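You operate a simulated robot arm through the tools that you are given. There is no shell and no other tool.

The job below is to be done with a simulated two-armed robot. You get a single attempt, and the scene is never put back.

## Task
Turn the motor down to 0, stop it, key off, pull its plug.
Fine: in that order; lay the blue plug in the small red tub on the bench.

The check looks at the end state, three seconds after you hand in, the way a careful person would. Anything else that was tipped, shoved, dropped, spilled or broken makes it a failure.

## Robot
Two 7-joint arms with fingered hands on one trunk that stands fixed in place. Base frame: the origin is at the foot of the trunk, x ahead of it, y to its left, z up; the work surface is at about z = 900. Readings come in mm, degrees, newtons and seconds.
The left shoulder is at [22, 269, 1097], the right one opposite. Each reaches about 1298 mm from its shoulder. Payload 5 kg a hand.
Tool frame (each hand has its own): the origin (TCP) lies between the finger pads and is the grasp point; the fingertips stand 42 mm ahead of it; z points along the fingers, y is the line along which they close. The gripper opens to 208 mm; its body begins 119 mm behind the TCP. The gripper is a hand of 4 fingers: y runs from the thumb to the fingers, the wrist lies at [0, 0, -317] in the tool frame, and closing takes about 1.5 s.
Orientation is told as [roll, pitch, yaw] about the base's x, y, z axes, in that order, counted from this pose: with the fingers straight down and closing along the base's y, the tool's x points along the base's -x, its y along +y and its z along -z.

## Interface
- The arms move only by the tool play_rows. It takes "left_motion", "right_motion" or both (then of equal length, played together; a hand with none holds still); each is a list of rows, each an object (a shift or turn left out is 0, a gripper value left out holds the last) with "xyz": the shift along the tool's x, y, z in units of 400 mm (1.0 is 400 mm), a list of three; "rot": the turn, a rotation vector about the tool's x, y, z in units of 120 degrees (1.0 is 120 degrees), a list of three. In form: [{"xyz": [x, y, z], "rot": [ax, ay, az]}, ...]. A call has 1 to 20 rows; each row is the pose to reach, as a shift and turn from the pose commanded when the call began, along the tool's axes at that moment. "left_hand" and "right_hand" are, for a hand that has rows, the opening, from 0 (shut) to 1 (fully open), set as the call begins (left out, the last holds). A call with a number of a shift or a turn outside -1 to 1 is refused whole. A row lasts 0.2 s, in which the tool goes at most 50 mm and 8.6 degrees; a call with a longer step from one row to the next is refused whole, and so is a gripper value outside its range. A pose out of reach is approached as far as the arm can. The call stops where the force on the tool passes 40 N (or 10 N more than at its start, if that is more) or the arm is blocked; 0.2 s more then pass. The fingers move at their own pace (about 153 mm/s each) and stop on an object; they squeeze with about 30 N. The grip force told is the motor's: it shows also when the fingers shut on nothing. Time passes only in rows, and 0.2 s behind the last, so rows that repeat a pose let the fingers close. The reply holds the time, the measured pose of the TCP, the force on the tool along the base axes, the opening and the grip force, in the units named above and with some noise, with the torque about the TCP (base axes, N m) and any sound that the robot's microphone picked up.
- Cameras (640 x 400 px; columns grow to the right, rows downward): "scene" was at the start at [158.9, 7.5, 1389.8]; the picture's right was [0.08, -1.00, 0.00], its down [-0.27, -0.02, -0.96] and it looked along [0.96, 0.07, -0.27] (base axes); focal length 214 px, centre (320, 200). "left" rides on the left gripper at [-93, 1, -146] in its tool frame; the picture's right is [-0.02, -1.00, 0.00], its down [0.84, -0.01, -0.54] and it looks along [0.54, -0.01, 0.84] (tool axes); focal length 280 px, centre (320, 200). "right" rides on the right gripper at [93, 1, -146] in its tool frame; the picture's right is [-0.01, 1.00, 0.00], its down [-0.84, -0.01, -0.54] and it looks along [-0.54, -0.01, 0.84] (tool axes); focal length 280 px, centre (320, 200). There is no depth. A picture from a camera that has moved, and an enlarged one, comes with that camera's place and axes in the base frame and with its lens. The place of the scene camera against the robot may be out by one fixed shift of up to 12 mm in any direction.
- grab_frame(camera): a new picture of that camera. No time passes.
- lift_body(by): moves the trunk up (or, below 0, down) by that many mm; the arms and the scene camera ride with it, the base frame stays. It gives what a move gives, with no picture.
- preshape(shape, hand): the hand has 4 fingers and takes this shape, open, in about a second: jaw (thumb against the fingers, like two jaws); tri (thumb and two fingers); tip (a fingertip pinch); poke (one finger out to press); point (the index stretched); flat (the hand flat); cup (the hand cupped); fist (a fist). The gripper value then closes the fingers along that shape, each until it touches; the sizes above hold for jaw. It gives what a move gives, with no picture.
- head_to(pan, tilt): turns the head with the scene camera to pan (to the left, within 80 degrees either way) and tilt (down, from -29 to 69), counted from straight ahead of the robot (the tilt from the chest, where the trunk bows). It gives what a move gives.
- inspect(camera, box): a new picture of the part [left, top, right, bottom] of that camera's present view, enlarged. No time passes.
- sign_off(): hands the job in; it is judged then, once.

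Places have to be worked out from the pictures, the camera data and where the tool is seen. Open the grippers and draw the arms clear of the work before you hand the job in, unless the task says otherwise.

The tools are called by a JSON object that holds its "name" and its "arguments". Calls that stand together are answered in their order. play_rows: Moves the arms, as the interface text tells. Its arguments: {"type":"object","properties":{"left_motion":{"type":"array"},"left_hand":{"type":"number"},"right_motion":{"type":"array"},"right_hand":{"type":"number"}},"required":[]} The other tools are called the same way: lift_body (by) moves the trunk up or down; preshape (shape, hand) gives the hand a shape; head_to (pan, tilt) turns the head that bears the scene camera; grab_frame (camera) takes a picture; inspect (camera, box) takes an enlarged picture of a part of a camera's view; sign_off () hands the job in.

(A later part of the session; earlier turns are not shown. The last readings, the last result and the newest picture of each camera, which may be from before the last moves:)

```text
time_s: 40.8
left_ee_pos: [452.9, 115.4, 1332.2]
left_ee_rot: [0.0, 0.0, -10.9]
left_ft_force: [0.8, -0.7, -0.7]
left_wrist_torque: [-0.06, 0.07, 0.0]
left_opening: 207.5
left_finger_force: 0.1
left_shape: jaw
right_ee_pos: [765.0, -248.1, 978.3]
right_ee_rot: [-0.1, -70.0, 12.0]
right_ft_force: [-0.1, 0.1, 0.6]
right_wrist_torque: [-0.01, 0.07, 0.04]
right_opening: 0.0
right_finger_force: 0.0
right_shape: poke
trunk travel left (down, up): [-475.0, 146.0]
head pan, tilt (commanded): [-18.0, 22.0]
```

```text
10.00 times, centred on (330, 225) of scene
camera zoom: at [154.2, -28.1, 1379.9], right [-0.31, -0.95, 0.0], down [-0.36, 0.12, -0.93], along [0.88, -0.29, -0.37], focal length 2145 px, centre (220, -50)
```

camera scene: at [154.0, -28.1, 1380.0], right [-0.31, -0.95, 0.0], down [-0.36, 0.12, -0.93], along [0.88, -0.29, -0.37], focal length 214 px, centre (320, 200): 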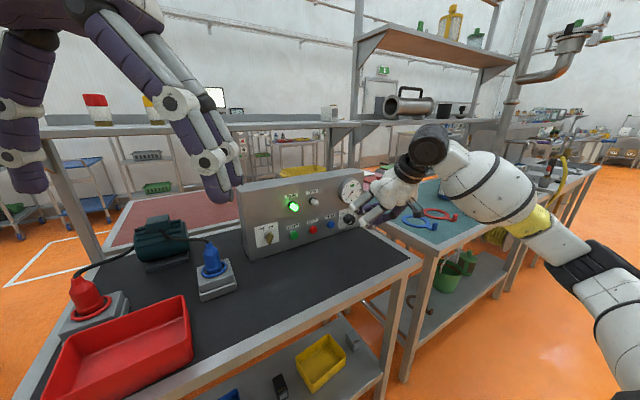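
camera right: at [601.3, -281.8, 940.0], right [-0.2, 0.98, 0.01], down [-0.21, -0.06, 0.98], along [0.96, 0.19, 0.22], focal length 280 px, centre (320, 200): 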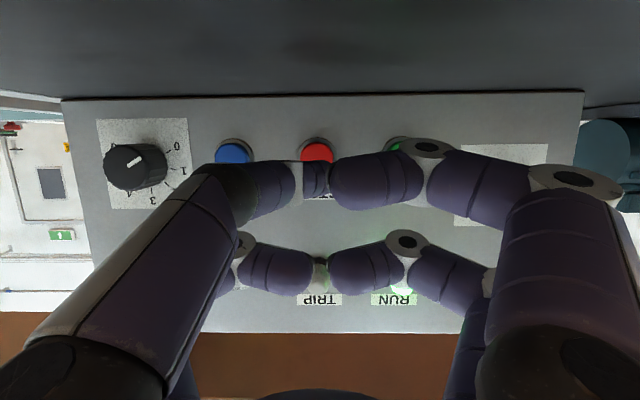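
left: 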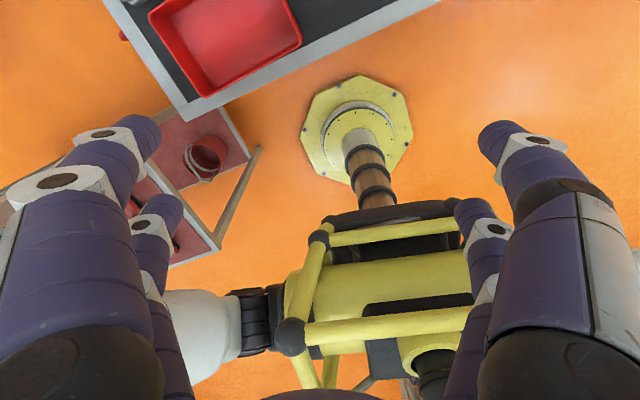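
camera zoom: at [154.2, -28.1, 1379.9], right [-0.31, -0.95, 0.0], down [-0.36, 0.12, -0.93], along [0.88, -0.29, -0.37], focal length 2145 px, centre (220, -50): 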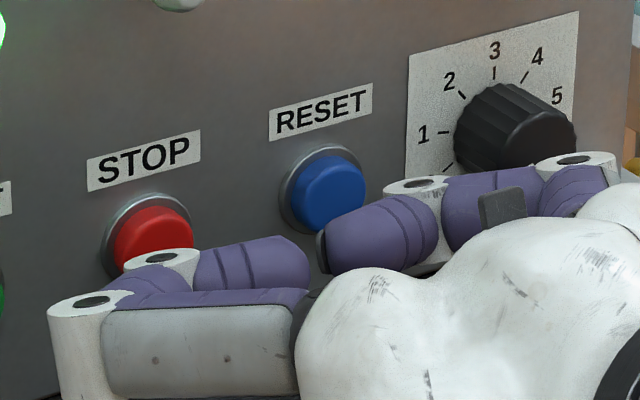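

From this nearly horizontal line of sight, STOP's centre is at z ≈ 960, about 6–7 mm toward -y from the fingertip. I'll correct that and advance 45 mm toward the button.

{"name": "play_rows", "arguments": {"right_motion": [{"xyz": [0.0108, -0.015, 0.004]}, {"xyz": [-0.002, -0.015, 0.0392]}, {"xyz": [-0.0148, -0.015, 0.0744]}, {"xyz": [-0.0276, -0.015, 0.1096]}]}}

{"name": "inspect", "arguments": {"camera": "right", "box": [255, 110, 385, 210]}}

{"name": "inspect", "arguments": {"camera": "scene", "box": [285, 190, 365, 250]}}

```text
time_s: 41.8
left_ee_pos: [452.6, 116.2, 1332.4]
left_ee_rot: [0.1, 0.1, -11.0]
left_ft_force: [0.3, -0.3, -0.1]
left_wrist_torque: [-0.01, 0.0, 0.01]
left_opening: 208.0
left_finger_force: 0.1
left_shape: jaw
right_ee_pos: [810.9, -245.7, 976.3]
right_ee_rot: [0.1, -70.0, 11.9]
right_ft_force: [-0.2, -0.2, 0.1]
right_wrist_torque: [0.0, 0.01, 0.02]
right_opening: 0.0
right_finger_force: 0.0
right_shape: poke
trunk travel left (down, up): [-475.0, 146.0]
head pan, tilt (commanded): [-18.0, 22.0]
```

```text
4.00 times, centred on (320, 160) of right
camera zoom: at [645.9, -279.1, 937.0], right [-0.2, 0.98, 0.01], down [-0.21, -0.06, 0.98], along [0.96, 0.19, 0.22], focal length 1122 px, centre (320, 360)
```

zoom: 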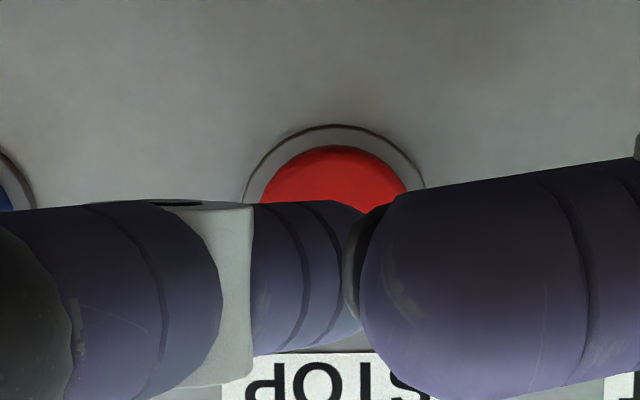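

```text
6.67 times, centred on (325, 220) of scene
camera zoom: at [154.0, -28.2, 1380.0], right [-0.31, -0.95, 0.0], down [-0.36, 0.12, -0.93], along [0.88, -0.29, -0.37], focal length 1430 px, centre (287, 67)
```

zoom: 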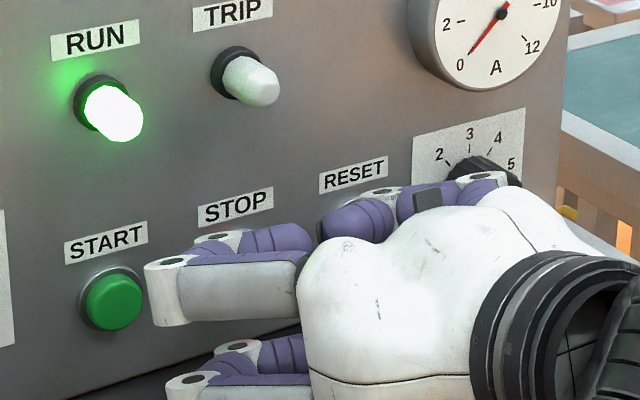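

Alignment with STOP looks right. I'll press in slowly in 2 mm steps along the panel normal.

{"name": "play_rows", "arguments": {"right_motion": [{"xyz": [-0.0017, 0, 0.0047]}, {"xyz": [-0.0034, 0, 0.0094]}, {"xyz": [-0.0051, 0, 0.0141]}, {"xyz": [-0.0068, 0, 0.0188]}, {"xyz": [-0.0086, 0, 0.0235]}, {"xyz": [-0.0103, 0, 0.0282]}]}}

{"name": "inspect", "arguments": {"camera": "scene", "box": [285, 190, 365, 250]}}

```text
time_s: 43.2
left_ee_pos: [452.6, 115.2, 1331.1]
left_ee_rot: [0.0, 0.1, -11.0]
left_ft_force: [0.1, -0.1, 0.3]
left_wrist_torque: [0.02, -0.03, -0.03]
left_opening: 208.0
left_finger_force: 0.0
left_shape: jaw
right_ee_pos: [821.6, -242.3, 975.7]
right_ee_rot: [0.0, -70.0, 12.0]
right_ft_force: [-2.1, 0.5, 0.5]
right_wrist_torque: [-0.02, 0.05, -0.01]
right_opening: 0.0
right_finger_force: 0.0
right_shape: poke
trunk travel left (down, up): [-475.0, 146.0]
head pan, tilt (commanded): [-18.0, 22.0]
```

```text
6.67 times, centred on (325, 220) of scene
camera zoom: at [154.0, -28.3, 1380.0], right [-0.31, -0.95, 0.0], down [-0.36, 0.12, -0.93], along [0.88, -0.29, -0.37], focal length 1430 px, centre (287, 67)
```

zoom: 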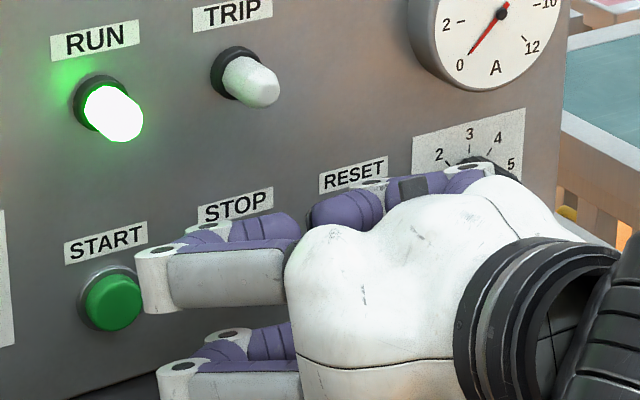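

Light contact of about 2 N has started and the RUN lamp is still lit. I'll press further in small steps.

{"name": "play_rows", "arguments": {"right_motion": [{"xyz": [-0.0013, 0, 0.0035]}, {"xyz": [-0.0026, 0, 0.007]}, {"xyz": [-0.0038, 0, 0.0106]}, {"xyz": [-0.0051, 0, 0.0141]}]}}

{"name": "inspect", "arguments": {"camera": "scene", "box": [285, 190, 365, 250]}}

```text
time_s: 44.2
left_ee_pos: [452.0, 115.1, 1333.2]
left_ee_rot: [0.0, 0.0, -11.0]
left_ft_force: [-0.5, -0.7, -0.5]
left_wrist_torque: [-0.02, 0.0, -0.04]
left_opening: 207.9
left_finger_force: 0.1
left_shape: jaw
right_ee_pos: [827.3, -243.2, 975.7]
right_ee_rot: [0.1, -70.0, 11.9]
right_ft_force: [-12.8, -2.4, 1.4]
right_wrist_torque: [0.01, 0.13, 0.01]
right_opening: 0.1
right_finger_force: 0.0
right_shape: poke
trunk travel left (down, up): [-475.0, 146.0]
head pan, tilt (commanded): [-18.0, 22.0]
heard: click
```

```text
6.67 times, centred on (325, 220) of scene
camera zoom: at [153.2, -28.4, 1380.1], right [-0.31, -0.95, 0.0], down [-0.36, 0.12, -0.93], along [0.88, -0.29, -0.37], focal length 1430 px, centre (287, 67)
```

zoom: 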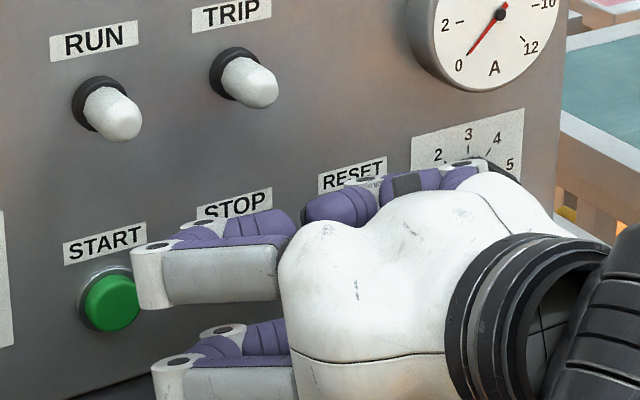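

A click was heard and the RUN lamp went out, so the motor is stopped. I'll back straight off the button and rise, and at the same time move the left hand out of the way to its left.

{"name": "play_rows", "arguments": {"right_motion": [{"xyz": [0.0171, 0, -0.047]}, {"xyz": [0.0513, 0, -0.141]}, {"xyz": [0.0855, 0, -0.235]}, {"xyz": [-0.0085, 0, -0.269]}, {"xyz": [-0.1025, 0, -0.303]}], "left_motion": [{"xyz": [0, 0.1, 0]}, {"xyz": [0, 0.2, 0]}, {"xyz": [0, 0.3, 0]}, {"xyz": [0, 0.4, 0]}, {"xyz": [0, 0.45, 0]}]}}

{"name": "preshape", "arguments": {"shape": "jaw", "hand": "right"}}

{"name": "grab_frame", "arguments": {"camera": "right"}}

{"name": "grab_frame", "arguments": {"camera": "scene"}}

```text
time_s: 45.6
left_ee_pos: [520.1, 169.6, 1326.6]
left_ee_rot: [3.9, 2.3, -19.0]
left_ft_force: [4.4, 1.7, 0.9]
left_wrist_torque: [-0.3, 0.63, 0.11]
left_opening: 208.2
left_finger_force: 0.0
left_shape: jaw
right_ee_pos: [699.7, -375.8, 1039.8]
right_ee_rot: [5.8, -69.7, 0.2]
right_ft_force: [6.9, -3.1, -5.8]
right_wrist_torque: [0.21, -0.32, 0.55]
right_opening: 0.0
right_finger_force: 0.1
right_shape: poke
trunk travel left (down, up): [-475.0, 146.0]
head pan, tilt (commanded): [-18.0, 22.0]
stopped in row 5 (left hand): the arm was blocked; the commanded pose is now the measured one
```

```text
time_s: 46.5
left_ee_pos: [517.3, 167.5, 1329.2]
left_ee_rot: [3.9, 2.0, -19.8]
left_ft_force: [0.1, 0.6, -0.1]
left_wrist_torque: [0.0, 0.11, -0.01]
left_opening: 208.0
left_finger_force: 0.1
left_shape: jaw
right_ee_pos: [694.1, -379.0, 1044.0]
right_ee_rot: [5.3, -70.0, 0.0]
right_ft_force: [1.6, 1.0, 0.1]
right_wrist_torque: [0.0, -0.01, -0.1]
right_opening: 207.8
right_finger_force: 0.1
right_shape: jaw
trunk travel left (down, up): [-475.0, 146.0]
head pan, tilt (commanded): [-18.0, 22.0]
```

```text
taken
camera right: at [525.7, -390.5, 1004.4], right [-0.08, 1.0, 0.05], down [-0.21, -0.06, 0.97], along [0.97, 0.07, 0.22], focal length 280 px, centre (320, 200)
```

right: 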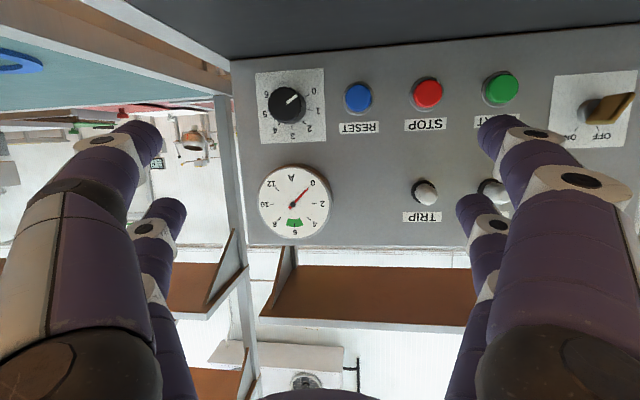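

```text
taken
camera scene: at [150.6, -87.5, 1377.3], right [-0.42, -0.91, -0.03], down [-0.34, 0.19, -0.92], along [0.84, -0.38, -0.39], focal length 214 px, centre (320, 200)
```

scene: 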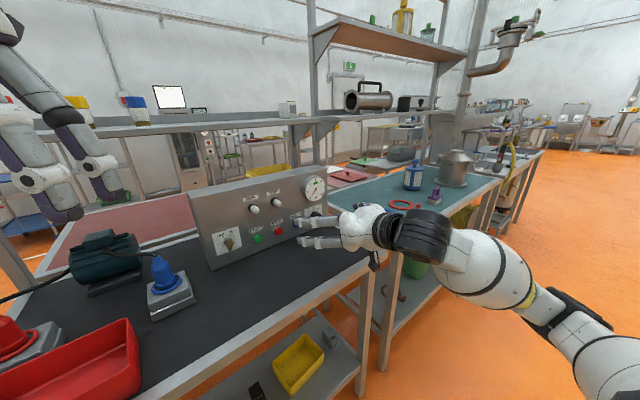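

The left arm was blocked at row 5 and the whole upper body twisted about 8°. Before doing anything else, I'll look left to see what stopped it and check nothing was disturbed.

{"name": "head_to", "arguments": {"pan": 40, "tilt": 15}}

{"name": "grab_frame", "arguments": {"camera": "scene"}}

{"name": "grab_frame", "arguments": {"camera": "left"}}

```text
time_s: 47.8
left_ee_pos: [514.7, 165.7, 1330.7]
left_ee_rot: [4.0, 1.7, -20.0]
left_ft_force: [1.2, 0.4, 0.2]
left_wrist_torque: [0.01, -0.01, -0.01]
left_opening: 208.0
left_finger_force: 0.0
left_shape: jaw
right_ee_pos: [690.9, -380.7, 1045.6]
right_ee_rot: [5.1, -70.1, 0.1]
right_ft_force: [-0.1, 0.6, 0.2]
right_wrist_torque: [0.04, 0.01, 0.0]
right_opening: 207.9
right_finger_force: 0.0
right_shape: jaw
trunk travel left (down, up): [-475.0, 146.0]
head pan, tilt (commanded): [40.0, 15.0]
```

```text
taken
camera scene: at [143.2, 2.9, 1392.0], right [0.54, -0.84, -0.03], down [-0.22, -0.11, -0.97], along [0.81, 0.53, -0.24], focal length 214 px, centre (320, 200)
```

scene: 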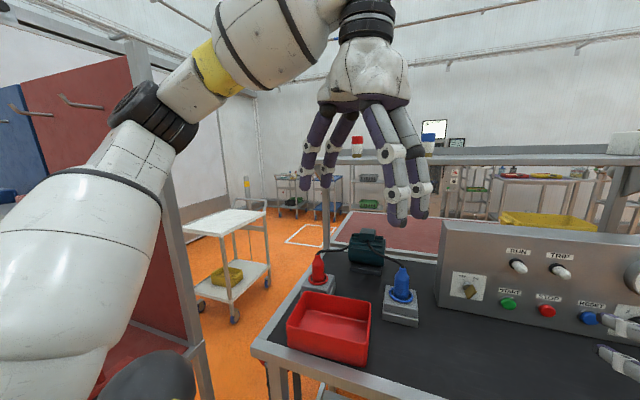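

```text
taken
camera left: at [602.8, 125.5, 1473.0], right [-0.33, -0.94, -0.07], down [-0.79, 0.24, 0.56], along [-0.51, 0.24, -0.82], focal length 280 px, centre (320, 200)
```

left: 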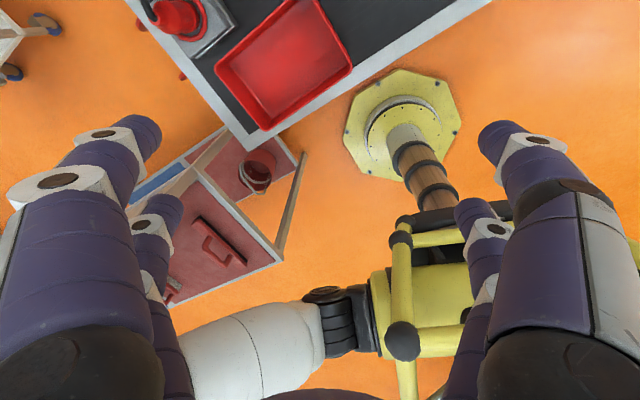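

A tool rack stands to the left of the robot, and the left elbow touched its post. Comparing the rack's bucket position before and after shows no shift. I'll bring the left hand back to its starting pose, away from the rack.

{"name": "play_rows", "arguments": {"left_motion": [{"xyz": [0.0345, -0.0566, -0.0043], "rot": [0.011, -0.005, -0.025]}, {"xyz": [0.069, -0.1132, -0.0087], "rot": [0.022, -0.0095, -0.05]}, {"xyz": [0.1035, -0.1698, -0.013], "rot": [0.0333, -0.0142, -0.075]}, {"xyz": [0.1035, -0.1698, -0.013], "rot": [0.0333, -0.0142, -0.075]}]}}

{"name": "head_to", "arguments": {"pan": 4.3, "tilt": 16}}

{"name": "grab_frame", "arguments": {"camera": "scene"}}

{"name": "grab_frame", "arguments": {"camera": "left"}}

```text
time_s: 49.0
left_ee_pos: [423.4, 144.7, 1333.6]
left_ee_rot: [1.9, -1.2, -7.1]
left_ft_force: [4.3, -0.8, 2.2]
left_wrist_torque: [-0.15, 0.77, 0.06]
left_opening: 208.1
left_finger_force: 0.1
left_shape: jaw
right_ee_pos: [724.7, -304.7, 1046.8]
right_ee_rot: [4.8, -70.2, 6.3]
right_ft_force: [6.1, -6.2, -3.2]
right_wrist_torque: [0.39, -0.2, 0.99]
right_opening: 208.0
right_finger_force: 0.1
right_shape: jaw
trunk travel left (down, up): [-475.0, 146.0]
head pan, tilt (commanded): [40.0, 15.0]
stopped in row 4 (left hand): the arm was blocked; the commanded pose is now the measured one
```

```text
time_s: 50.0
left_ee_pos: [421.5, 144.9, 1333.1]
left_ee_rot: [1.8, -1.0, -7.0]
left_ft_force: [0.3, -1.1, -0.7]
left_wrist_torque: [0.01, -0.03, 0.02]
left_opening: 207.8
left_finger_force: 0.0
left_shape: jaw
right_ee_pos: [722.8, -302.8, 1048.7]
right_ee_rot: [4.6, -70.4, 6.7]
right_ft_force: [0.0, 0.4, -0.2]
right_wrist_torque: [-0.02, 0.02, 0.01]
right_opening: 208.0
right_finger_force: 0.1
right_shape: jaw
trunk travel left (down, up): [-475.0, 146.0]
head pan, tilt (commanded): [4.3, 16.0]
```

```text
taken
camera scene: at [156.0, -31.4, 1389.5], right [0.06, -1.0, -0.03], down [-0.27, 0.01, -0.96], along [0.96, 0.06, -0.27], focal length 214 px, centre (320, 200)
```

scene: 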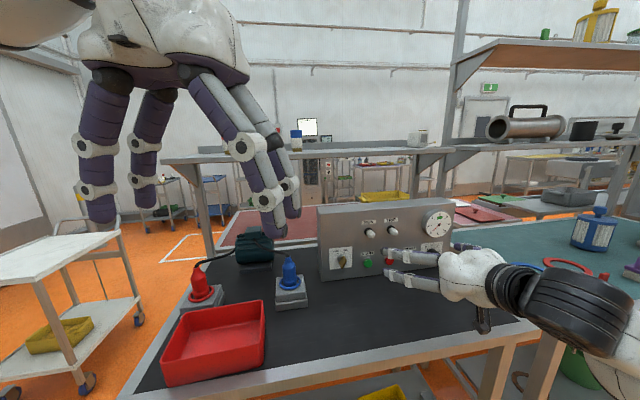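

```text
taken
camera left: at [510.9, 131.3, 1480.3], right [-0.11, -0.99, -0.03], down [-0.85, 0.08, 0.52], along [-0.52, 0.08, -0.85], focal length 280 px, centre (320, 200)
```

left: 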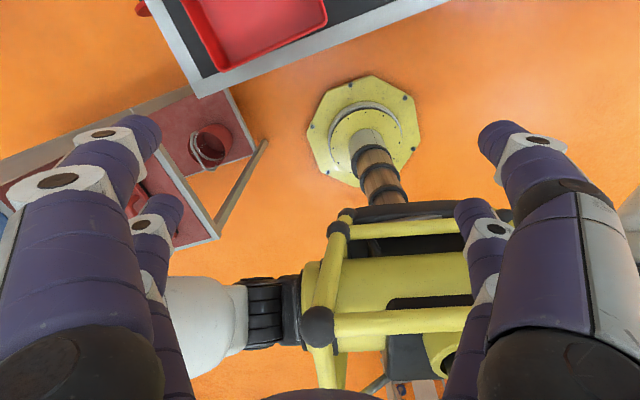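

The body has partly untwisted but still leans about 40 mm to the right, so something may still be pressing. I'll look at the left elbow and rack directly.

{"name": "head_to", "arguments": {"pan": 70, "tilt": 20}}

{"name": "grab_frame", "arguments": {"camera": "scene"}}

```text
time_s: 51.4
left_ee_pos: [422.5, 144.7, 1332.6]
left_ee_rot: [1.8, -1.0, -7.2]
left_ft_force: [0.4, -0.3, -0.4]
left_wrist_torque: [-0.02, -0.01, 0.01]
left_opening: 208.1
left_finger_force: 0.0
left_shape: jaw
right_ee_pos: [722.2, -303.3, 1049.6]
right_ee_rot: [4.7, -70.5, 6.5]
right_ft_force: [0.0, 0.5, 0.1]
right_wrist_torque: [0.01, 0.0, 0.03]
right_opening: 207.9
right_finger_force: 0.0
right_shape: jaw
trunk travel left (down, up): [-475.0, 146.0]
head pan, tilt (commanded): [70.0, 20.0]
```

```text
taken
camera scene: at [96.0, 50.0, 1385.2], right [0.93, -0.36, -0.01], down [-0.12, -0.29, -0.95], along [0.34, 0.89, -0.32], focal length 214 px, centre (320, 200)
```

scene: 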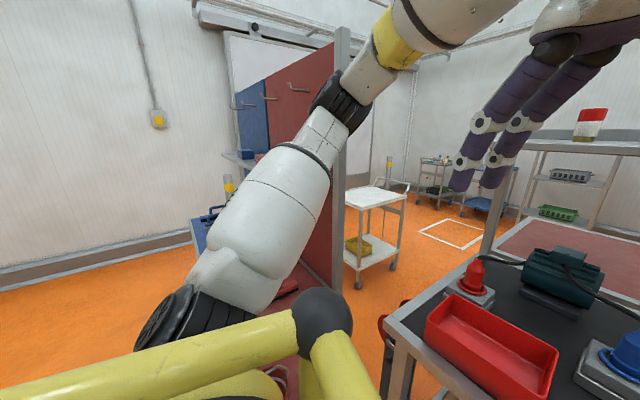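

The left elbow is right beside the rack post. I'll move the left hand forward over the bench in small steps, which should draw that elbow inward.

{"name": "play_rows", "arguments": {"left_motion": [{"xyz": [-0.045, -0.004, 0]}, {"xyz": [-0.09, -0.008, 0]}, {"xyz": [-0.135, -0.012, 0]}, {"xyz": [-0.178, -0.016, 0]}]}}

{"name": "grab_frame", "arguments": {"camera": "scene"}}

```text
time_s: 52.6
left_ee_pos: [488.5, 156.1, 1337.0]
left_ee_rot: [0.8, -1.5, -5.9]
left_ft_force: [2.9, 1.3, 0.6]
left_wrist_torque: [-0.14, 0.34, 0.02]
left_opening: 208.2
left_finger_force: 0.0
left_shape: jaw
right_ee_pos: [727.1, -279.8, 1052.6]
right_ee_rot: [2.2, -70.3, 9.7]
right_ft_force: [1.5, -3.1, 0.2]
right_wrist_torque: [0.19, -0.02, 0.48]
right_opening: 207.9
right_finger_force: 0.1
right_shape: jaw
trunk travel left (down, up): [-475.0, 146.0]
head pan, tilt (commanded): [70.0, 20.0]
stopped in row 4 (left hand): the arm was blocked; the commanded pose is now the measured one
```

```text
taken
camera scene: at [94.0, 69.6, 1383.7], right [0.94, -0.34, 0.0], down [-0.11, -0.31, -0.94], along [0.32, 0.89, -0.33], focal length 214 px, centre (320, 200)
```

scene: 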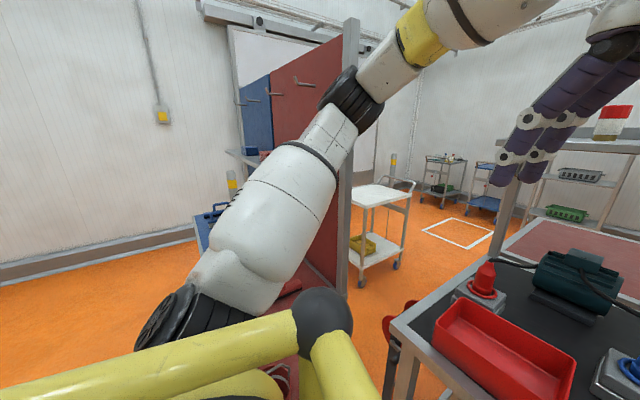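

The trunk is straightening as the elbow comes free. I'll continue forward and inward a little more.

{"name": "play_rows", "arguments": {"left_motion": [{"xyz": [-0.04, -0.021, 0]}, {"xyz": [-0.08, -0.042, 0]}, {"xyz": [-0.12, -0.063, 0]}, {"xyz": [-0.16, -0.084, 0]}]}}

{"name": "grab_frame", "arguments": {"camera": "scene"}}

```text
time_s: 53.6
left_ee_pos: [556.7, 141.0, 1331.9]
left_ee_rot: [-0.5, -1.2, -5.4]
left_ft_force: [2.1, 1.2, -0.9]
left_wrist_torque: [-0.12, 0.21, 0.02]
left_opening: 208.0
left_finger_force: 0.0
left_shape: jaw
right_ee_pos: [730.8, -263.3, 1055.3]
right_ee_rot: [0.0, -69.9, 12.0]
right_ft_force: [1.0, -0.3, -1.0]
right_wrist_torque: [-0.01, -0.03, -0.08]
right_opening: 208.0
right_finger_force: 0.0
right_shape: jaw
trunk travel left (down, up): [-475.0, 146.0]
head pan, tilt (commanded): [70.0, 20.0]
```

```text
taken
camera scene: at [99.0, 88.7, 1382.9], right [0.94, -0.34, 0.0], down [-0.12, -0.32, -0.94], along [0.32, 0.88, -0.34], focal length 214 px, centre (320, 200)
```

scene: 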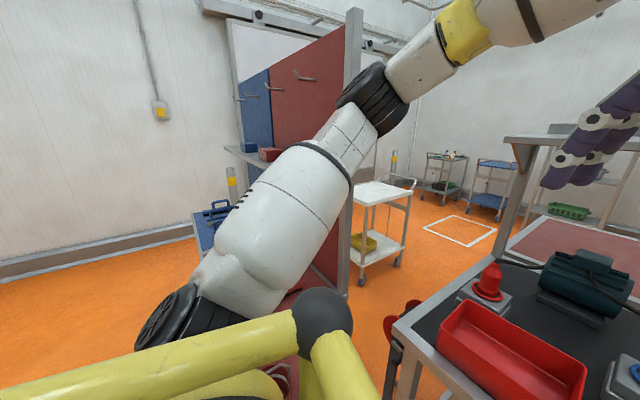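

The trunk is upright again (right wrist yaw back to 12°, roll 0), the elbow is clear of the post, and the rack looks undisturbed. To make room for the right arm at the key, I'll raise the left hand 100 mm and check its elbow.

{"name": "play_rows", "arguments": {"left_motion": [{"xyz": [0, 0, -0.0625]}, {"xyz": [0, 0, -0.125]}, {"xyz": [0, 0, -0.1875]}, {"xyz": [0, 0, -0.25]}]}}

{"name": "grab_frame", "arguments": {"camera": "scene"}}

{"name": "head_to", "arguments": {"pan": 4.3, "tilt": 16}}

{"name": "grab_frame", "arguments": {"camera": "scene"}}

{"name": "grab_frame", "arguments": {"camera": "right"}}

```text
time_s: 54.6
left_ee_pos: [550.8, 140.7, 1434.4]
left_ee_rot: [-0.4, -1.3, -5.5]
left_ft_force: [-1.0, -1.0, 0.9]
left_wrist_torque: [0.05, -0.16, 0.03]
left_opening: 208.0
left_finger_force: 0.0
left_shape: jaw
right_ee_pos: [728.8, -264.4, 1056.3]
right_ee_rot: [0.0, -69.9, 12.0]
right_ft_force: [-1.2, -0.9, 0.9]
right_wrist_torque: [0.03, 0.02, 0.02]
right_opening: 208.0
right_finger_force: 0.0
right_shape: jaw
trunk travel left (down, up): [-475.0, 146.0]
head pan, tilt (commanded): [70.0, 20.0]
```

```text
taken
camera scene: at [96.4, 87.5, 1383.5], right [0.94, -0.34, 0.0], down [-0.12, -0.32, -0.94], along [0.32, 0.88, -0.34], focal length 214 px, centre (320, 200)
```

scene: 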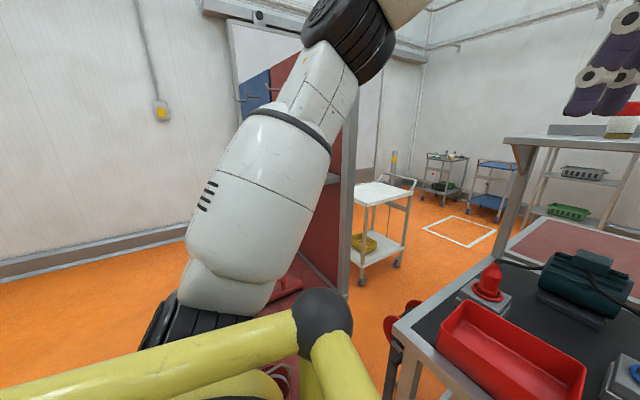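

```text
time_s: 56.0
left_ee_pos: [551.6, 140.4, 1434.3]
left_ee_rot: [-0.5, -1.3, -5.5]
left_ft_force: [0.2, -0.3, 0.2]
left_wrist_torque: [-0.02, 0.02, -0.01]
left_opening: 208.3
left_finger_force: 0.1
left_shape: jaw
right_ee_pos: [729.0, -263.4, 1056.2]
right_ee_rot: [0.0, -70.0, 12.1]
right_ft_force: [-0.3, -0.1, 0.0]
right_wrist_torque: [-0.01, -0.02, 0.03]
right_opening: 208.0
right_finger_force: 0.1
right_shape: jaw
trunk travel left (down, up): [-475.0, 146.0]
head pan, tilt (commanded): [4.3, 16.0]
```

```text
taken
camera scene: at [159.0, 7.5, 1389.7], right [0.08, -1.0, 0.0], down [-0.28, -0.02, -0.96], along [0.96, 0.07, -0.28], focal length 214 px, centre (320, 200)
```

scene: 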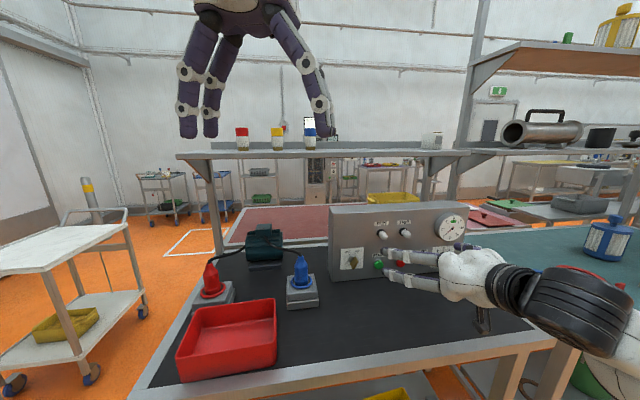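

```text
taken
camera right: at [564.3, -297.4, 1017.3], right [-0.2, 0.98, 0.01], down [-0.21, -0.06, 0.98], along [0.96, 0.19, 0.22], focal length 280 px, centre (320, 200)
```

right: 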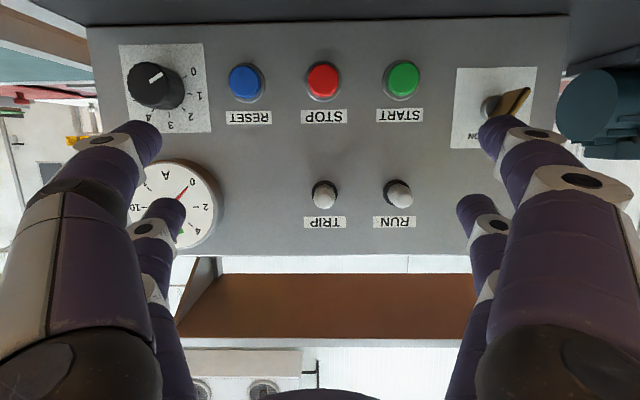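

The scene camera is back to its exact original pose, so the body is fully recovered and everything looks in place. For the key, I'll pitch the right hand to the 50° approach and move sideways to a stand-off in front of it.

{"name": "play_rows", "arguments": {"right_motion": [{"rot": [0, 0.0625, 0]}, {"rot": [0, 0.125, 0]}, {"rot": [0, 0.1875, 0]}, {"rot": [0, 0.25, 0]}], "right_hand": 0.3}}

{"name": "play_rows", "arguments": {"right_motion": [{"xyz": [-0.0094, 0.0923, 0.0049]}, {"xyz": [-0.0187, 0.1846, 0.0097]}, {"xyz": [-0.0281, 0.2769, 0.0146]}, {"xyz": [-0.0374, 0.3692, 0.0194]}, {"xyz": [-0.0468, 0.4615, 0.0243]}]}}

{"name": "grab_frame", "arguments": {"camera": "right"}}

{"name": "grab_frame", "arguments": {"camera": "scene"}}

```text
time_s: 57.0
left_ee_pos: [551.6, 141.4, 1434.1]
left_ee_rot: [-0.4, -1.3, -5.4]
left_ft_force: [0.1, 0.3, -0.2]
left_wrist_torque: [-0.06, -0.01, 0.0]
left_opening: 208.1
left_finger_force: 0.1
left_shape: jaw
right_ee_pos: [728.1, -262.9, 1055.1]
right_ee_rot: [0.1, -39.8, 11.9]
right_ft_force: [-0.3, 0.2, 0.8]
right_wrist_torque: [0.02, -0.02, -0.02]
right_opening: 63.0
right_finger_force: 0.2
right_shape: jaw
trunk travel left (down, up): [-475.0, 146.0]
head pan, tilt (commanded): [4.3, 16.0]
```

```text
time_s: 58.1
left_ee_pos: [552.0, 142.7, 1434.9]
left_ee_rot: [-0.4, -1.3, -5.4]
left_ft_force: [0.0, 1.6, 0.7]
left_wrist_torque: [-0.22, 0.02, 0.01]
left_opening: 208.0
left_finger_force: 0.1
left_shape: jaw
right_ee_pos: [710.7, -77.1, 1061.5]
right_ee_rot: [-0.1, -40.0, 12.0]
right_ft_force: [0.2, -0.9, 0.5]
right_wrist_torque: [-0.06, 0.03, -0.05]
right_opening: 62.4
right_finger_force: 0.0
right_shape: jaw
trunk travel left (down, up): [-475.0, 146.0]
head pan, tilt (commanded): [4.3, 16.0]
```

```text
taken
camera right: at [549.6, -109.3, 1112.0], right [-0.2, 0.98, 0.01], down [0.3, 0.05, 0.95], along [0.94, 0.19, -0.3], focal length 280 px, centre (320, 200)
```

right: 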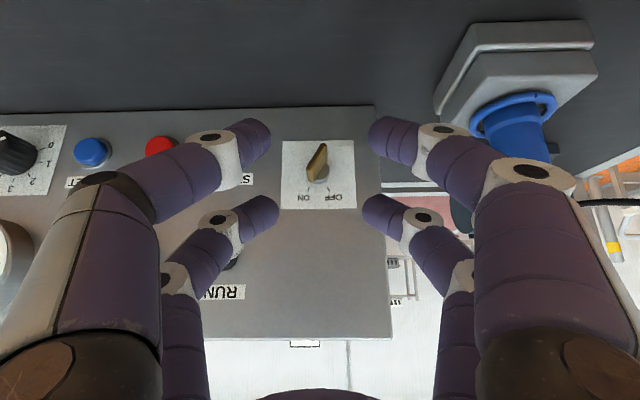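

```text
taken
camera scene: at [158.8, 8.3, 1389.7], right [0.08, -1.0, 0.0], down [-0.27, -0.02, -0.96], along [0.96, 0.07, -0.28], focal length 214 px, centre (320, 200)
```

scene: 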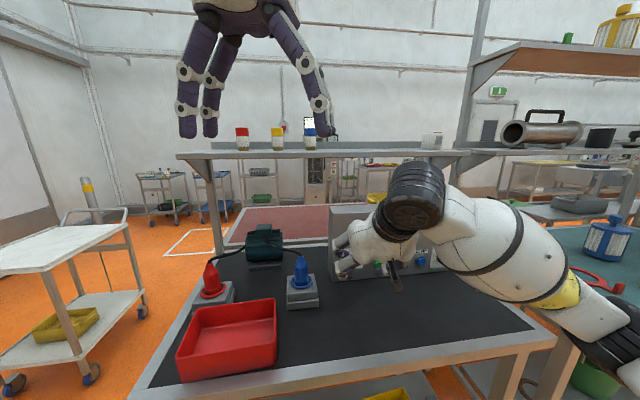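

The key sits between the finger pairs in the wrist view. I'll zoom in to measure its position and angle.

{"name": "inspect", "arguments": {"camera": "right", "box": [260, 120, 380, 220]}}

{"name": "inspect", "arguments": {"camera": "right", "box": [420, 0, 640, 160]}}

```text
4.00 times, centred on (320, 170) of right
camera zoom: at [549.6, -109.3, 1112.0], right [-0.2, 0.98, 0.01], down [0.3, 0.05, 0.95], along [0.94, 0.19, -0.3], focal length 1122 px, centre (320, 320)
```

zoom: 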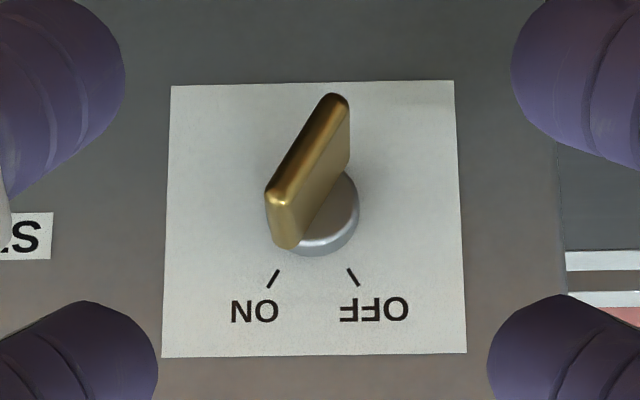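

```text
2.50 times, centred on (530, 80) of right
camera zoom: at [549.6, -109.3, 1112.0], right [-0.2, 0.98, 0.01], down [0.3, 0.05, 0.95], along [0.94, 0.19, -0.3], focal length 701 px, centre (-205, 500)
```

zoom: 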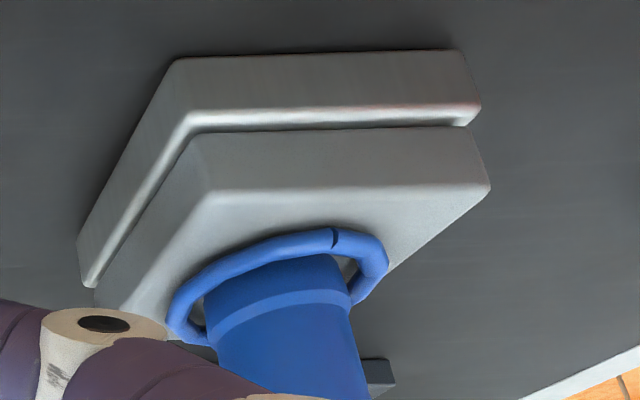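

Measured: key axis at about (839, -53, 988), its blade about 30° clockwise of vertical, outer edge ~41 mm off the panel. I'll roll the hand 30° clockwise so the fingers close square on the blade's flats, and shift to the stand-off.

{"name": "play_rows", "arguments": {"right_motion": [{"rot": [-0.0479, 0, 0.0402]}, {"rot": [-0.0958, 0, 0.0804]}, {"rot": [-0.1436, 0, 0.1205]}, {"rot": [-0.1915, 0, 0.1607]}]}}

{"name": "play_rows", "arguments": {"right_motion": [{"xyz": [-0.012, -0.048, 0.0045]}, {"xyz": [-0.024, -0.0965, 0.009]}]}}

{"name": "grab_frame", "arguments": {"camera": "right"}}

{"name": "inspect", "arguments": {"camera": "right", "box": [250, 140, 390, 250]}}

```text
time_s: 59.1
left_ee_pos: [551.8, 140.0, 1434.3]
left_ee_rot: [-0.4, -1.4, -5.5]
left_ft_force: [1.1, -0.7, 0.3]
left_wrist_torque: [0.08, -0.01, -0.01]
left_opening: 207.8
left_finger_force: 0.1
left_shape: jaw
right_ee_pos: [711.1, -79.9, 1060.5]
right_ee_rot: [37.2, -33.8, -10.8]
right_ft_force: [-0.3, -0.4, -0.5]
right_wrist_torque: [0.0, 0.0, 0.03]
right_opening: 62.8
right_finger_force: 0.0
right_shape: jaw
trunk travel left (down, up): [-475.0, 146.0]
head pan, tilt (commanded): [4.3, 16.0]
```

```text
time_s: 59.8
left_ee_pos: [552.0, 141.1, 1433.9]
left_ee_rot: [-0.5, -1.3, -5.4]
left_ft_force: [-0.6, -0.1, -0.1]
left_wrist_torque: [0.02, -0.01, -0.01]
left_opening: 207.9
left_finger_force: 0.1
left_shape: jaw
right_ee_pos: [728.4, -111.3, 1044.8]
right_ee_rot: [36.9, -33.7, -10.9]
right_ft_force: [0.0, 0.6, 0.1]
right_wrist_torque: [0.02, -0.02, -0.04]
right_opening: 62.4
right_finger_force: 0.1
right_shape: jaw
trunk travel left (down, up): [-475.0, 146.0]
head pan, tilt (commanded): [4.3, 16.0]
```

```text
taken
camera right: at [572.4, -169.4, 1088.9], right [-0.17, 0.84, 0.51], down [0.39, -0.42, 0.82], along [0.9, 0.34, -0.26], focal length 280 px, centre (320, 200)
```

right: 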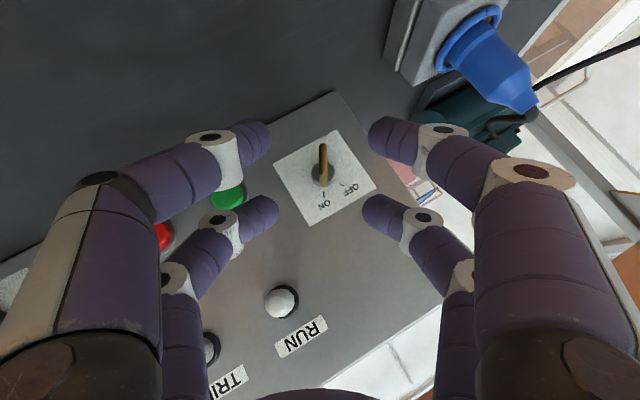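

```text
3.64 times, centred on (320, 195) of right
camera zoom: at [572.4, -169.4, 1088.9], right [-0.17, 0.84, 0.51], down [0.39, -0.42, 0.82], along [0.9, 0.34, -0.26], focal length 1020 px, centre (320, 218)
```

zoom: 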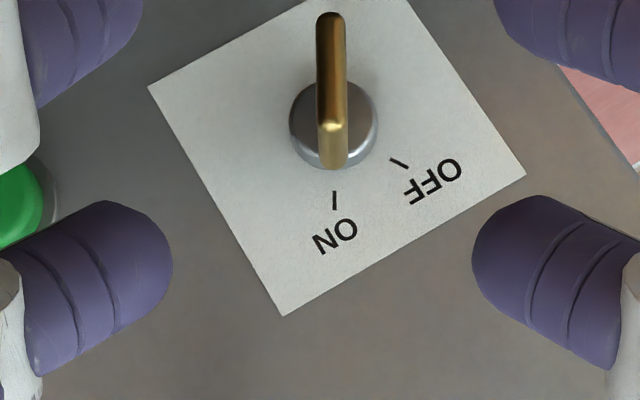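

The blade is edge-on and centred between the far fingertips. I'll advance 60 mm and check again.

{"name": "play_rows", "arguments": {"right_motion": [{"xyz": [0, 0.001, 0.05]}, {"xyz": [0.001, 0.002, 0.1]}, {"xyz": [0.0015, 0.003, 0.15]}]}}

{"name": "inspect", "arguments": {"camera": "right", "box": [250, 140, 390, 250]}}

{"name": "inspect", "arguments": {"camera": "scene", "box": [300, 200, 420, 300]}}

```text
time_s: 60.5
left_ee_pos: [552.3, 141.5, 1434.0]
left_ee_rot: [-0.6, -1.3, -5.4]
left_ft_force: [0.4, -0.7, -0.4]
left_wrist_torque: [-0.02, 0.04, -0.01]
left_opening: 208.2
left_finger_force: 0.1
left_shape: jaw
right_ee_pos: [760.3, -79.8, 1005.1]
right_ee_rot: [37.0, -33.8, -10.8]
right_ft_force: [0.6, -0.6, -0.1]
right_wrist_torque: [-0.01, -0.01, 0.01]
right_opening: 62.5
right_finger_force: 0.1
right_shape: jaw
trunk travel left (down, up): [-475.0, 146.0]
head pan, tilt (commanded): [4.3, 16.0]
```

```text
3.64 times, centred on (320, 195) of right
camera zoom: at [604.5, -137.5, 1049.1], right [-0.17, 0.85, 0.51], down [0.39, -0.41, 0.82], along [0.9, 0.34, -0.26], focal length 1020 px, centre (320, 218)
```

zoom: 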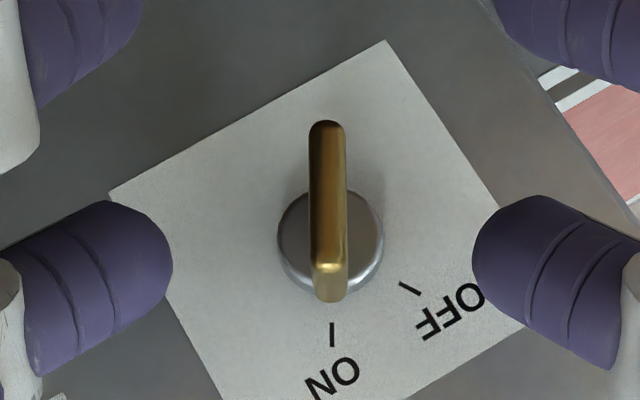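

```text
4.00 times, centred on (360, 250) of scene
camera zoom: at [159.2, 7.5, 1389.6], right [0.07, -1.0, 0.0], down [-0.28, -0.02, -0.96], along [0.96, 0.07, -0.28], focal length 858 px, centre (160, 0)
```

zoom: 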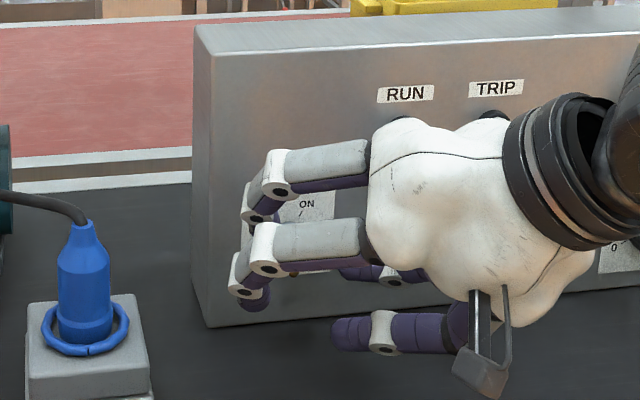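

Still centred. I'll advance the last 19 mm so the fingertips straddle the blade at mid-depth.

{"name": "play_rows", "arguments": {"right_motion": [{"xyz": [0, 0.002, 0.016]}, {"xyz": [0, 0.003, 0.032]}, {"xyz": [0, 0.0035, 0.0475]}], "right_hand": 0.25}}

{"name": "inspect", "arguments": {"camera": "right", "box": [250, 140, 390, 250]}}

```text
time_s: 61.4
left_ee_pos: [552.0, 141.0, 1433.8]
left_ee_rot: [-0.6, -1.3, -5.6]
left_ft_force: [-0.1, 0.1, -0.2]
left_wrist_torque: [0.02, -0.01, 0.01]
left_opening: 208.1
left_finger_force: 0.1
left_shape: jaw
right_ee_pos: [771.8, -69.5, 992.4]
right_ee_rot: [37.0, -33.7, -10.8]
right_ft_force: [0.9, 1.0, -0.6]
right_wrist_torque: [0.01, -0.05, -0.01]
right_opening: 52.5
right_finger_force: 0.0
right_shape: jaw
trunk travel left (down, up): [-475.0, 146.0]
head pan, tilt (commanded): [4.3, 16.0]
```

```text
3.64 times, centred on (320, 195) of right
camera zoom: at [614.6, -127.2, 1037.5], right [-0.17, 0.84, 0.51], down [0.39, -0.41, 0.82], along [0.9, 0.34, -0.26], focal length 1020 px, centre (320, 218)
```

zoom: 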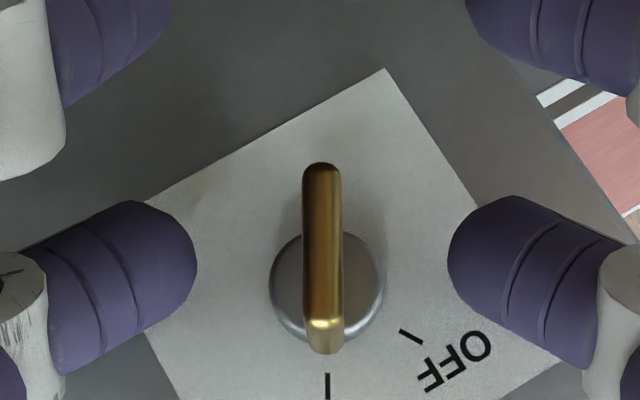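

The blade sits squarely between the fingertips with no contact force. I'll close on it.

{"name": "play_rows", "arguments": {"right_motion": [{"xyz": [0, 0, 0]}, {"xyz": [0, 0, 0]}, {"xyz": [0, 0, 0]}, {"xyz": [0, 0, 0]}, {"xyz": [0, 0, 0]}, {"xyz": [0, 0, 0]}], "right_hand": 0.0}}

{"name": "inspect", "arguments": {"camera": "right", "box": [250, 140, 390, 250]}}

```text
time_s: 62.8
left_ee_pos: [552.9, 140.8, 1434.0]
left_ee_rot: [-0.4, -1.3, -5.5]
left_ft_force: [-0.3, 0.8, 0.0]
left_wrist_torque: [0.01, 0.04, 0.02]
left_opening: 208.2
left_finger_force: 0.1
left_shape: jaw
right_ee_pos: [770.2, -68.6, 992.9]
right_ee_rot: [36.8, -33.8, -10.7]
right_ft_force: [2.9, 3.2, -4.6]
right_wrist_torque: [-0.08, 0.22, 0.26]
right_opening: 0.0
right_finger_force: 30.4
right_shape: jaw
trunk travel left (down, up): [-475.0, 146.0]
head pan, tilt (commanded): [4.3, 16.0]
```

```text
3.64 times, centred on (320, 195) of right
camera zoom: at [614.7, -127.2, 1037.2], right [-0.17, 0.85, 0.51], down [0.39, -0.41, 0.82], along [0.9, 0.34, -0.26], focal length 1020 px, centre (320, 218)
```

zoom: 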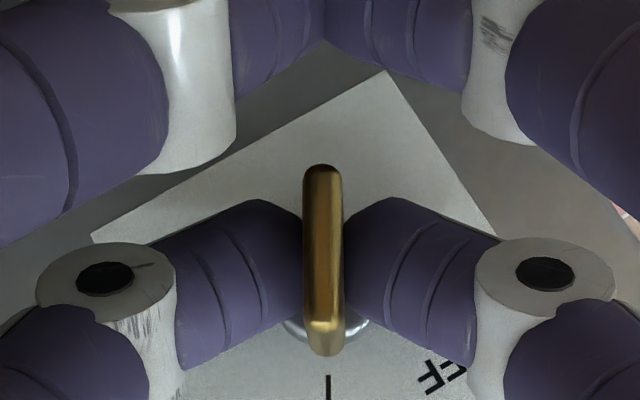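

The key is gripped. I'll turn it 30° counter-clockwise about its axis and check forces.

{"name": "play_rows", "arguments": {"right_motion": [{"xyz": [0, 0.001, 0], "rot": [0.0383, 0, -0.0321]}, {"xyz": [0.0001, 0.0021, 0.0002], "rot": [0.0766, 0, -0.0643]}, {"xyz": [0.0003, 0.0031, 0.0004], "rot": [0.1149, 0, -0.0964]}, {"xyz": [0.0006, 0.0041, 0.0007], "rot": [0.1532, 0, -0.1286]}, {"xyz": [0.0009, 0.005, 0.001], "rot": [0.1915, 0, -0.1607]}, {"xyz": [0.0009, 0.005, 0.001], "rot": [0.1915, 0, -0.1607]}]}}

{"name": "inspect", "arguments": {"camera": "right", "box": [250, 140, 390, 250]}}

{"name": "inspect", "arguments": {"camera": "scene", "box": [280, 180, 420, 300]}}

```text
time_s: 64.2
left_ee_pos: [553.3, 140.4, 1433.4]
left_ee_rot: [-0.3, -1.3, -5.5]
left_ft_force: [0.1, 0.1, -0.2]
left_wrist_torque: [-0.04, 0.01, -0.01]
left_opening: 207.8
left_finger_force: 0.1
left_shape: jaw
right_ee_pos: [770.5, -68.1, 993.3]
right_ee_rot: [-0.1, -39.9, 12.0]
right_ft_force: [7.6, -3.1, -5.2]
right_wrist_torque: [-0.09, 0.32, -0.21]
right_opening: 0.0
right_finger_force: 29.8
right_shape: jaw
trunk travel left (down, up): [-475.0, 146.0]
head pan, tilt (commanded): [4.3, 16.0]
```

```text
3.64 times, centred on (320, 195) of right
camera zoom: at [608.9, -100.1, 1044.1], right [-0.2, 0.98, 0.01], down [0.3, 0.05, 0.95], along [0.94, 0.19, -0.3], focal length 1020 px, centre (320, 218)
```

zoom: 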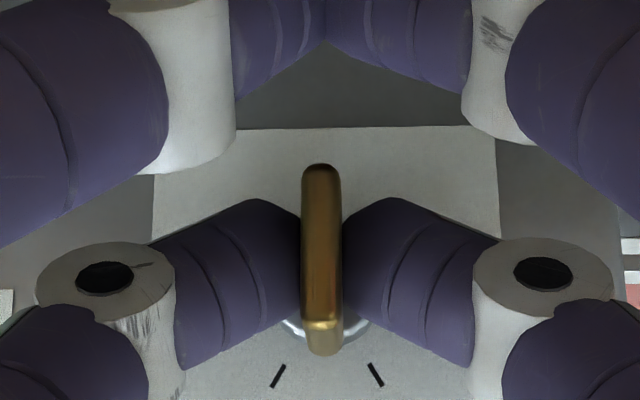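

```text
3.33 times, centred on (350, 240) of scene
camera zoom: at [159.7, 7.4, 1389.6], right [0.07, -1.0, 0.0], down [-0.28, -0.02, -0.96], along [0.96, 0.07, -0.28], focal length 715 px, centre (220, 67)
```

zoom: 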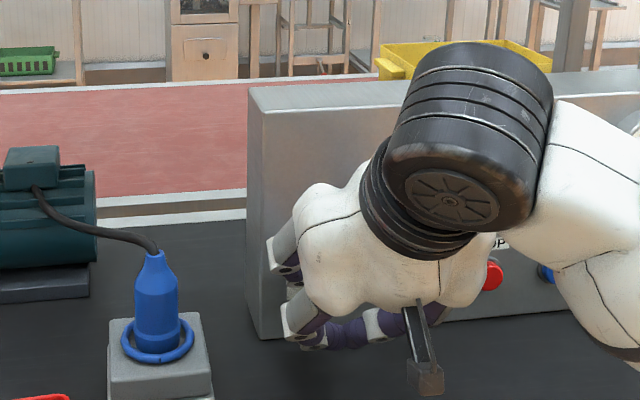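

The key is halfway and forces are small. I'll turn the remaining 30° to OFF.

{"name": "play_rows", "arguments": {"right_motion": [{"xyz": [0, 0.0003, 0], "rot": [0.0383, 0, -0.0321]}, {"xyz": [0.0002, 0.0006, 0.0002], "rot": [0.0766, 0, -0.0643]}, {"xyz": [0.0004, 0.0009, 0.0004], "rot": [0.1149, 0, -0.0964]}, {"xyz": [0.0006, 0.0012, 0.0007], "rot": [0.1532, 0, -0.1286]}, {"xyz": [0.0009, 0.0015, 0.001], "rot": [0.1915, 0, -0.1607]}, {"xyz": [0.0009, 0.0015, 0.001], "rot": [0.1915, 0, -0.1607]}]}}

{"name": "inspect", "arguments": {"camera": "right", "box": [250, 140, 390, 250]}}

{"name": "grab_frame", "arguments": {"camera": "scene"}}

```text
time_s: 65.5
left_ee_pos: [553.1, 140.8, 1433.6]
left_ee_rot: [-0.5, -1.2, -5.5]
left_ft_force: [-0.4, 0.2, 0.1]
left_wrist_torque: [0.01, -0.01, 0.0]
left_opening: 208.2
left_finger_force: 0.1
left_shape: jaw
right_ee_pos: [768.9, -66.3, 991.6]
right_ee_rot: [-37.1, -33.8, 34.7]
right_ft_force: [7.4, -5.8, 0.2]
right_wrist_torque: [-0.08, 0.08, -0.23]
right_opening: 0.2
right_finger_force: 30.2
right_shape: jaw
trunk travel left (down, up): [-475.0, 146.0]
head pan, tilt (commanded): [4.3, 16.0]
```

```text
3.64 times, centred on (320, 195) of right
camera zoom: at [603.3, -73.9, 1036.0], right [-0.17, 0.85, -0.49], down [0.2, 0.52, 0.83], along [0.97, 0.04, -0.26], focal length 1020 px, centre (320, 218)
```

zoom: 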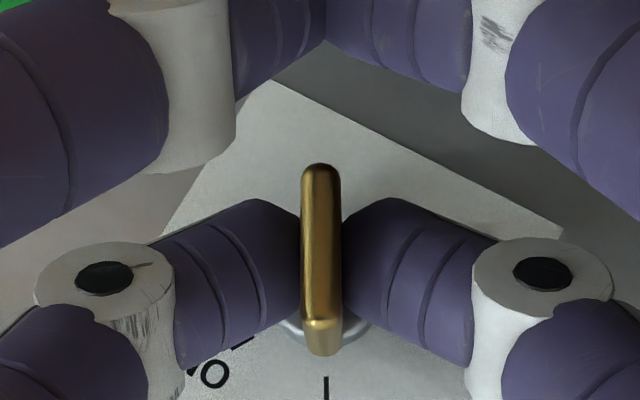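

```text
taken
camera scene: at [159.3, 7.3, 1389.7], right [0.07, -1.0, 0.0], down [-0.28, -0.02, -0.96], along [0.96, 0.07, -0.28], focal length 214 px, centre (320, 200)
```

scene: 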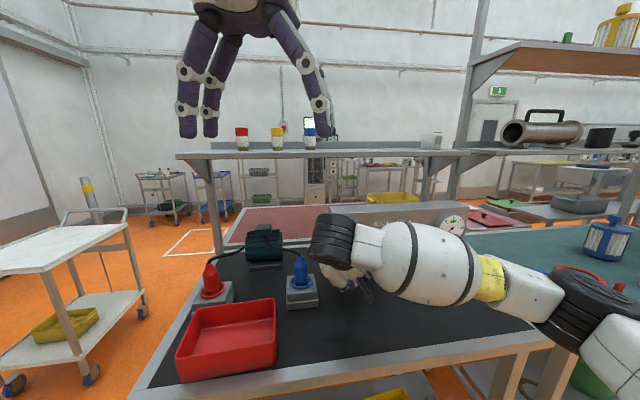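

The blade now lines up with the OFF tick. I'll nudge 4° further to be sure it's fully seated at the OFF end.

{"name": "play_rows", "arguments": {"right_motion": [{"rot": [0.0128, 0, -0.0107]}, {"rot": [0.0255, 0, -0.0214]}, {"rot": [0.0255, 0, -0.0214]}]}}

{"name": "inspect", "arguments": {"camera": "right", "box": [250, 140, 390, 250]}}

```text
time_s: 66.3
left_ee_pos: [553.9, 141.2, 1433.7]
left_ee_rot: [-0.4, -1.3, -5.4]
left_ft_force: [-0.3, 0.4, 0.8]
left_wrist_torque: [0.02, -0.01, 0.02]
left_opening: 208.1
left_finger_force: 0.0
left_shape: jaw
right_ee_pos: [770.2, -66.5, 991.9]
right_ee_rot: [-41.4, -32.1, 37.1]
right_ft_force: [12.5, -2.5, 4.5]
right_wrist_torque: [0.11, -0.09, -0.12]
right_opening: 0.3
right_finger_force: 29.8
right_shape: jaw
trunk travel left (down, up): [-475.0, 146.0]
head pan, tilt (commanded): [4.3, 16.0]
```

```text
3.64 times, centred on (320, 195) of right
camera zoom: at [602.3, -70.9, 1033.7], right [-0.16, 0.82, -0.55], down [0.18, 0.57, 0.8], along [0.97, 0.03, -0.24], focal length 1020 px, centre (320, 218)
```

zoom: 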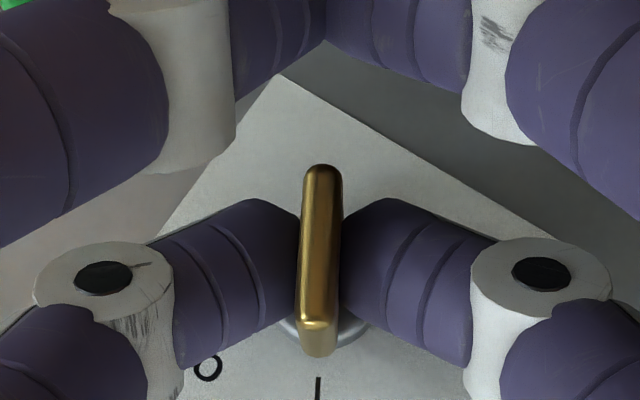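

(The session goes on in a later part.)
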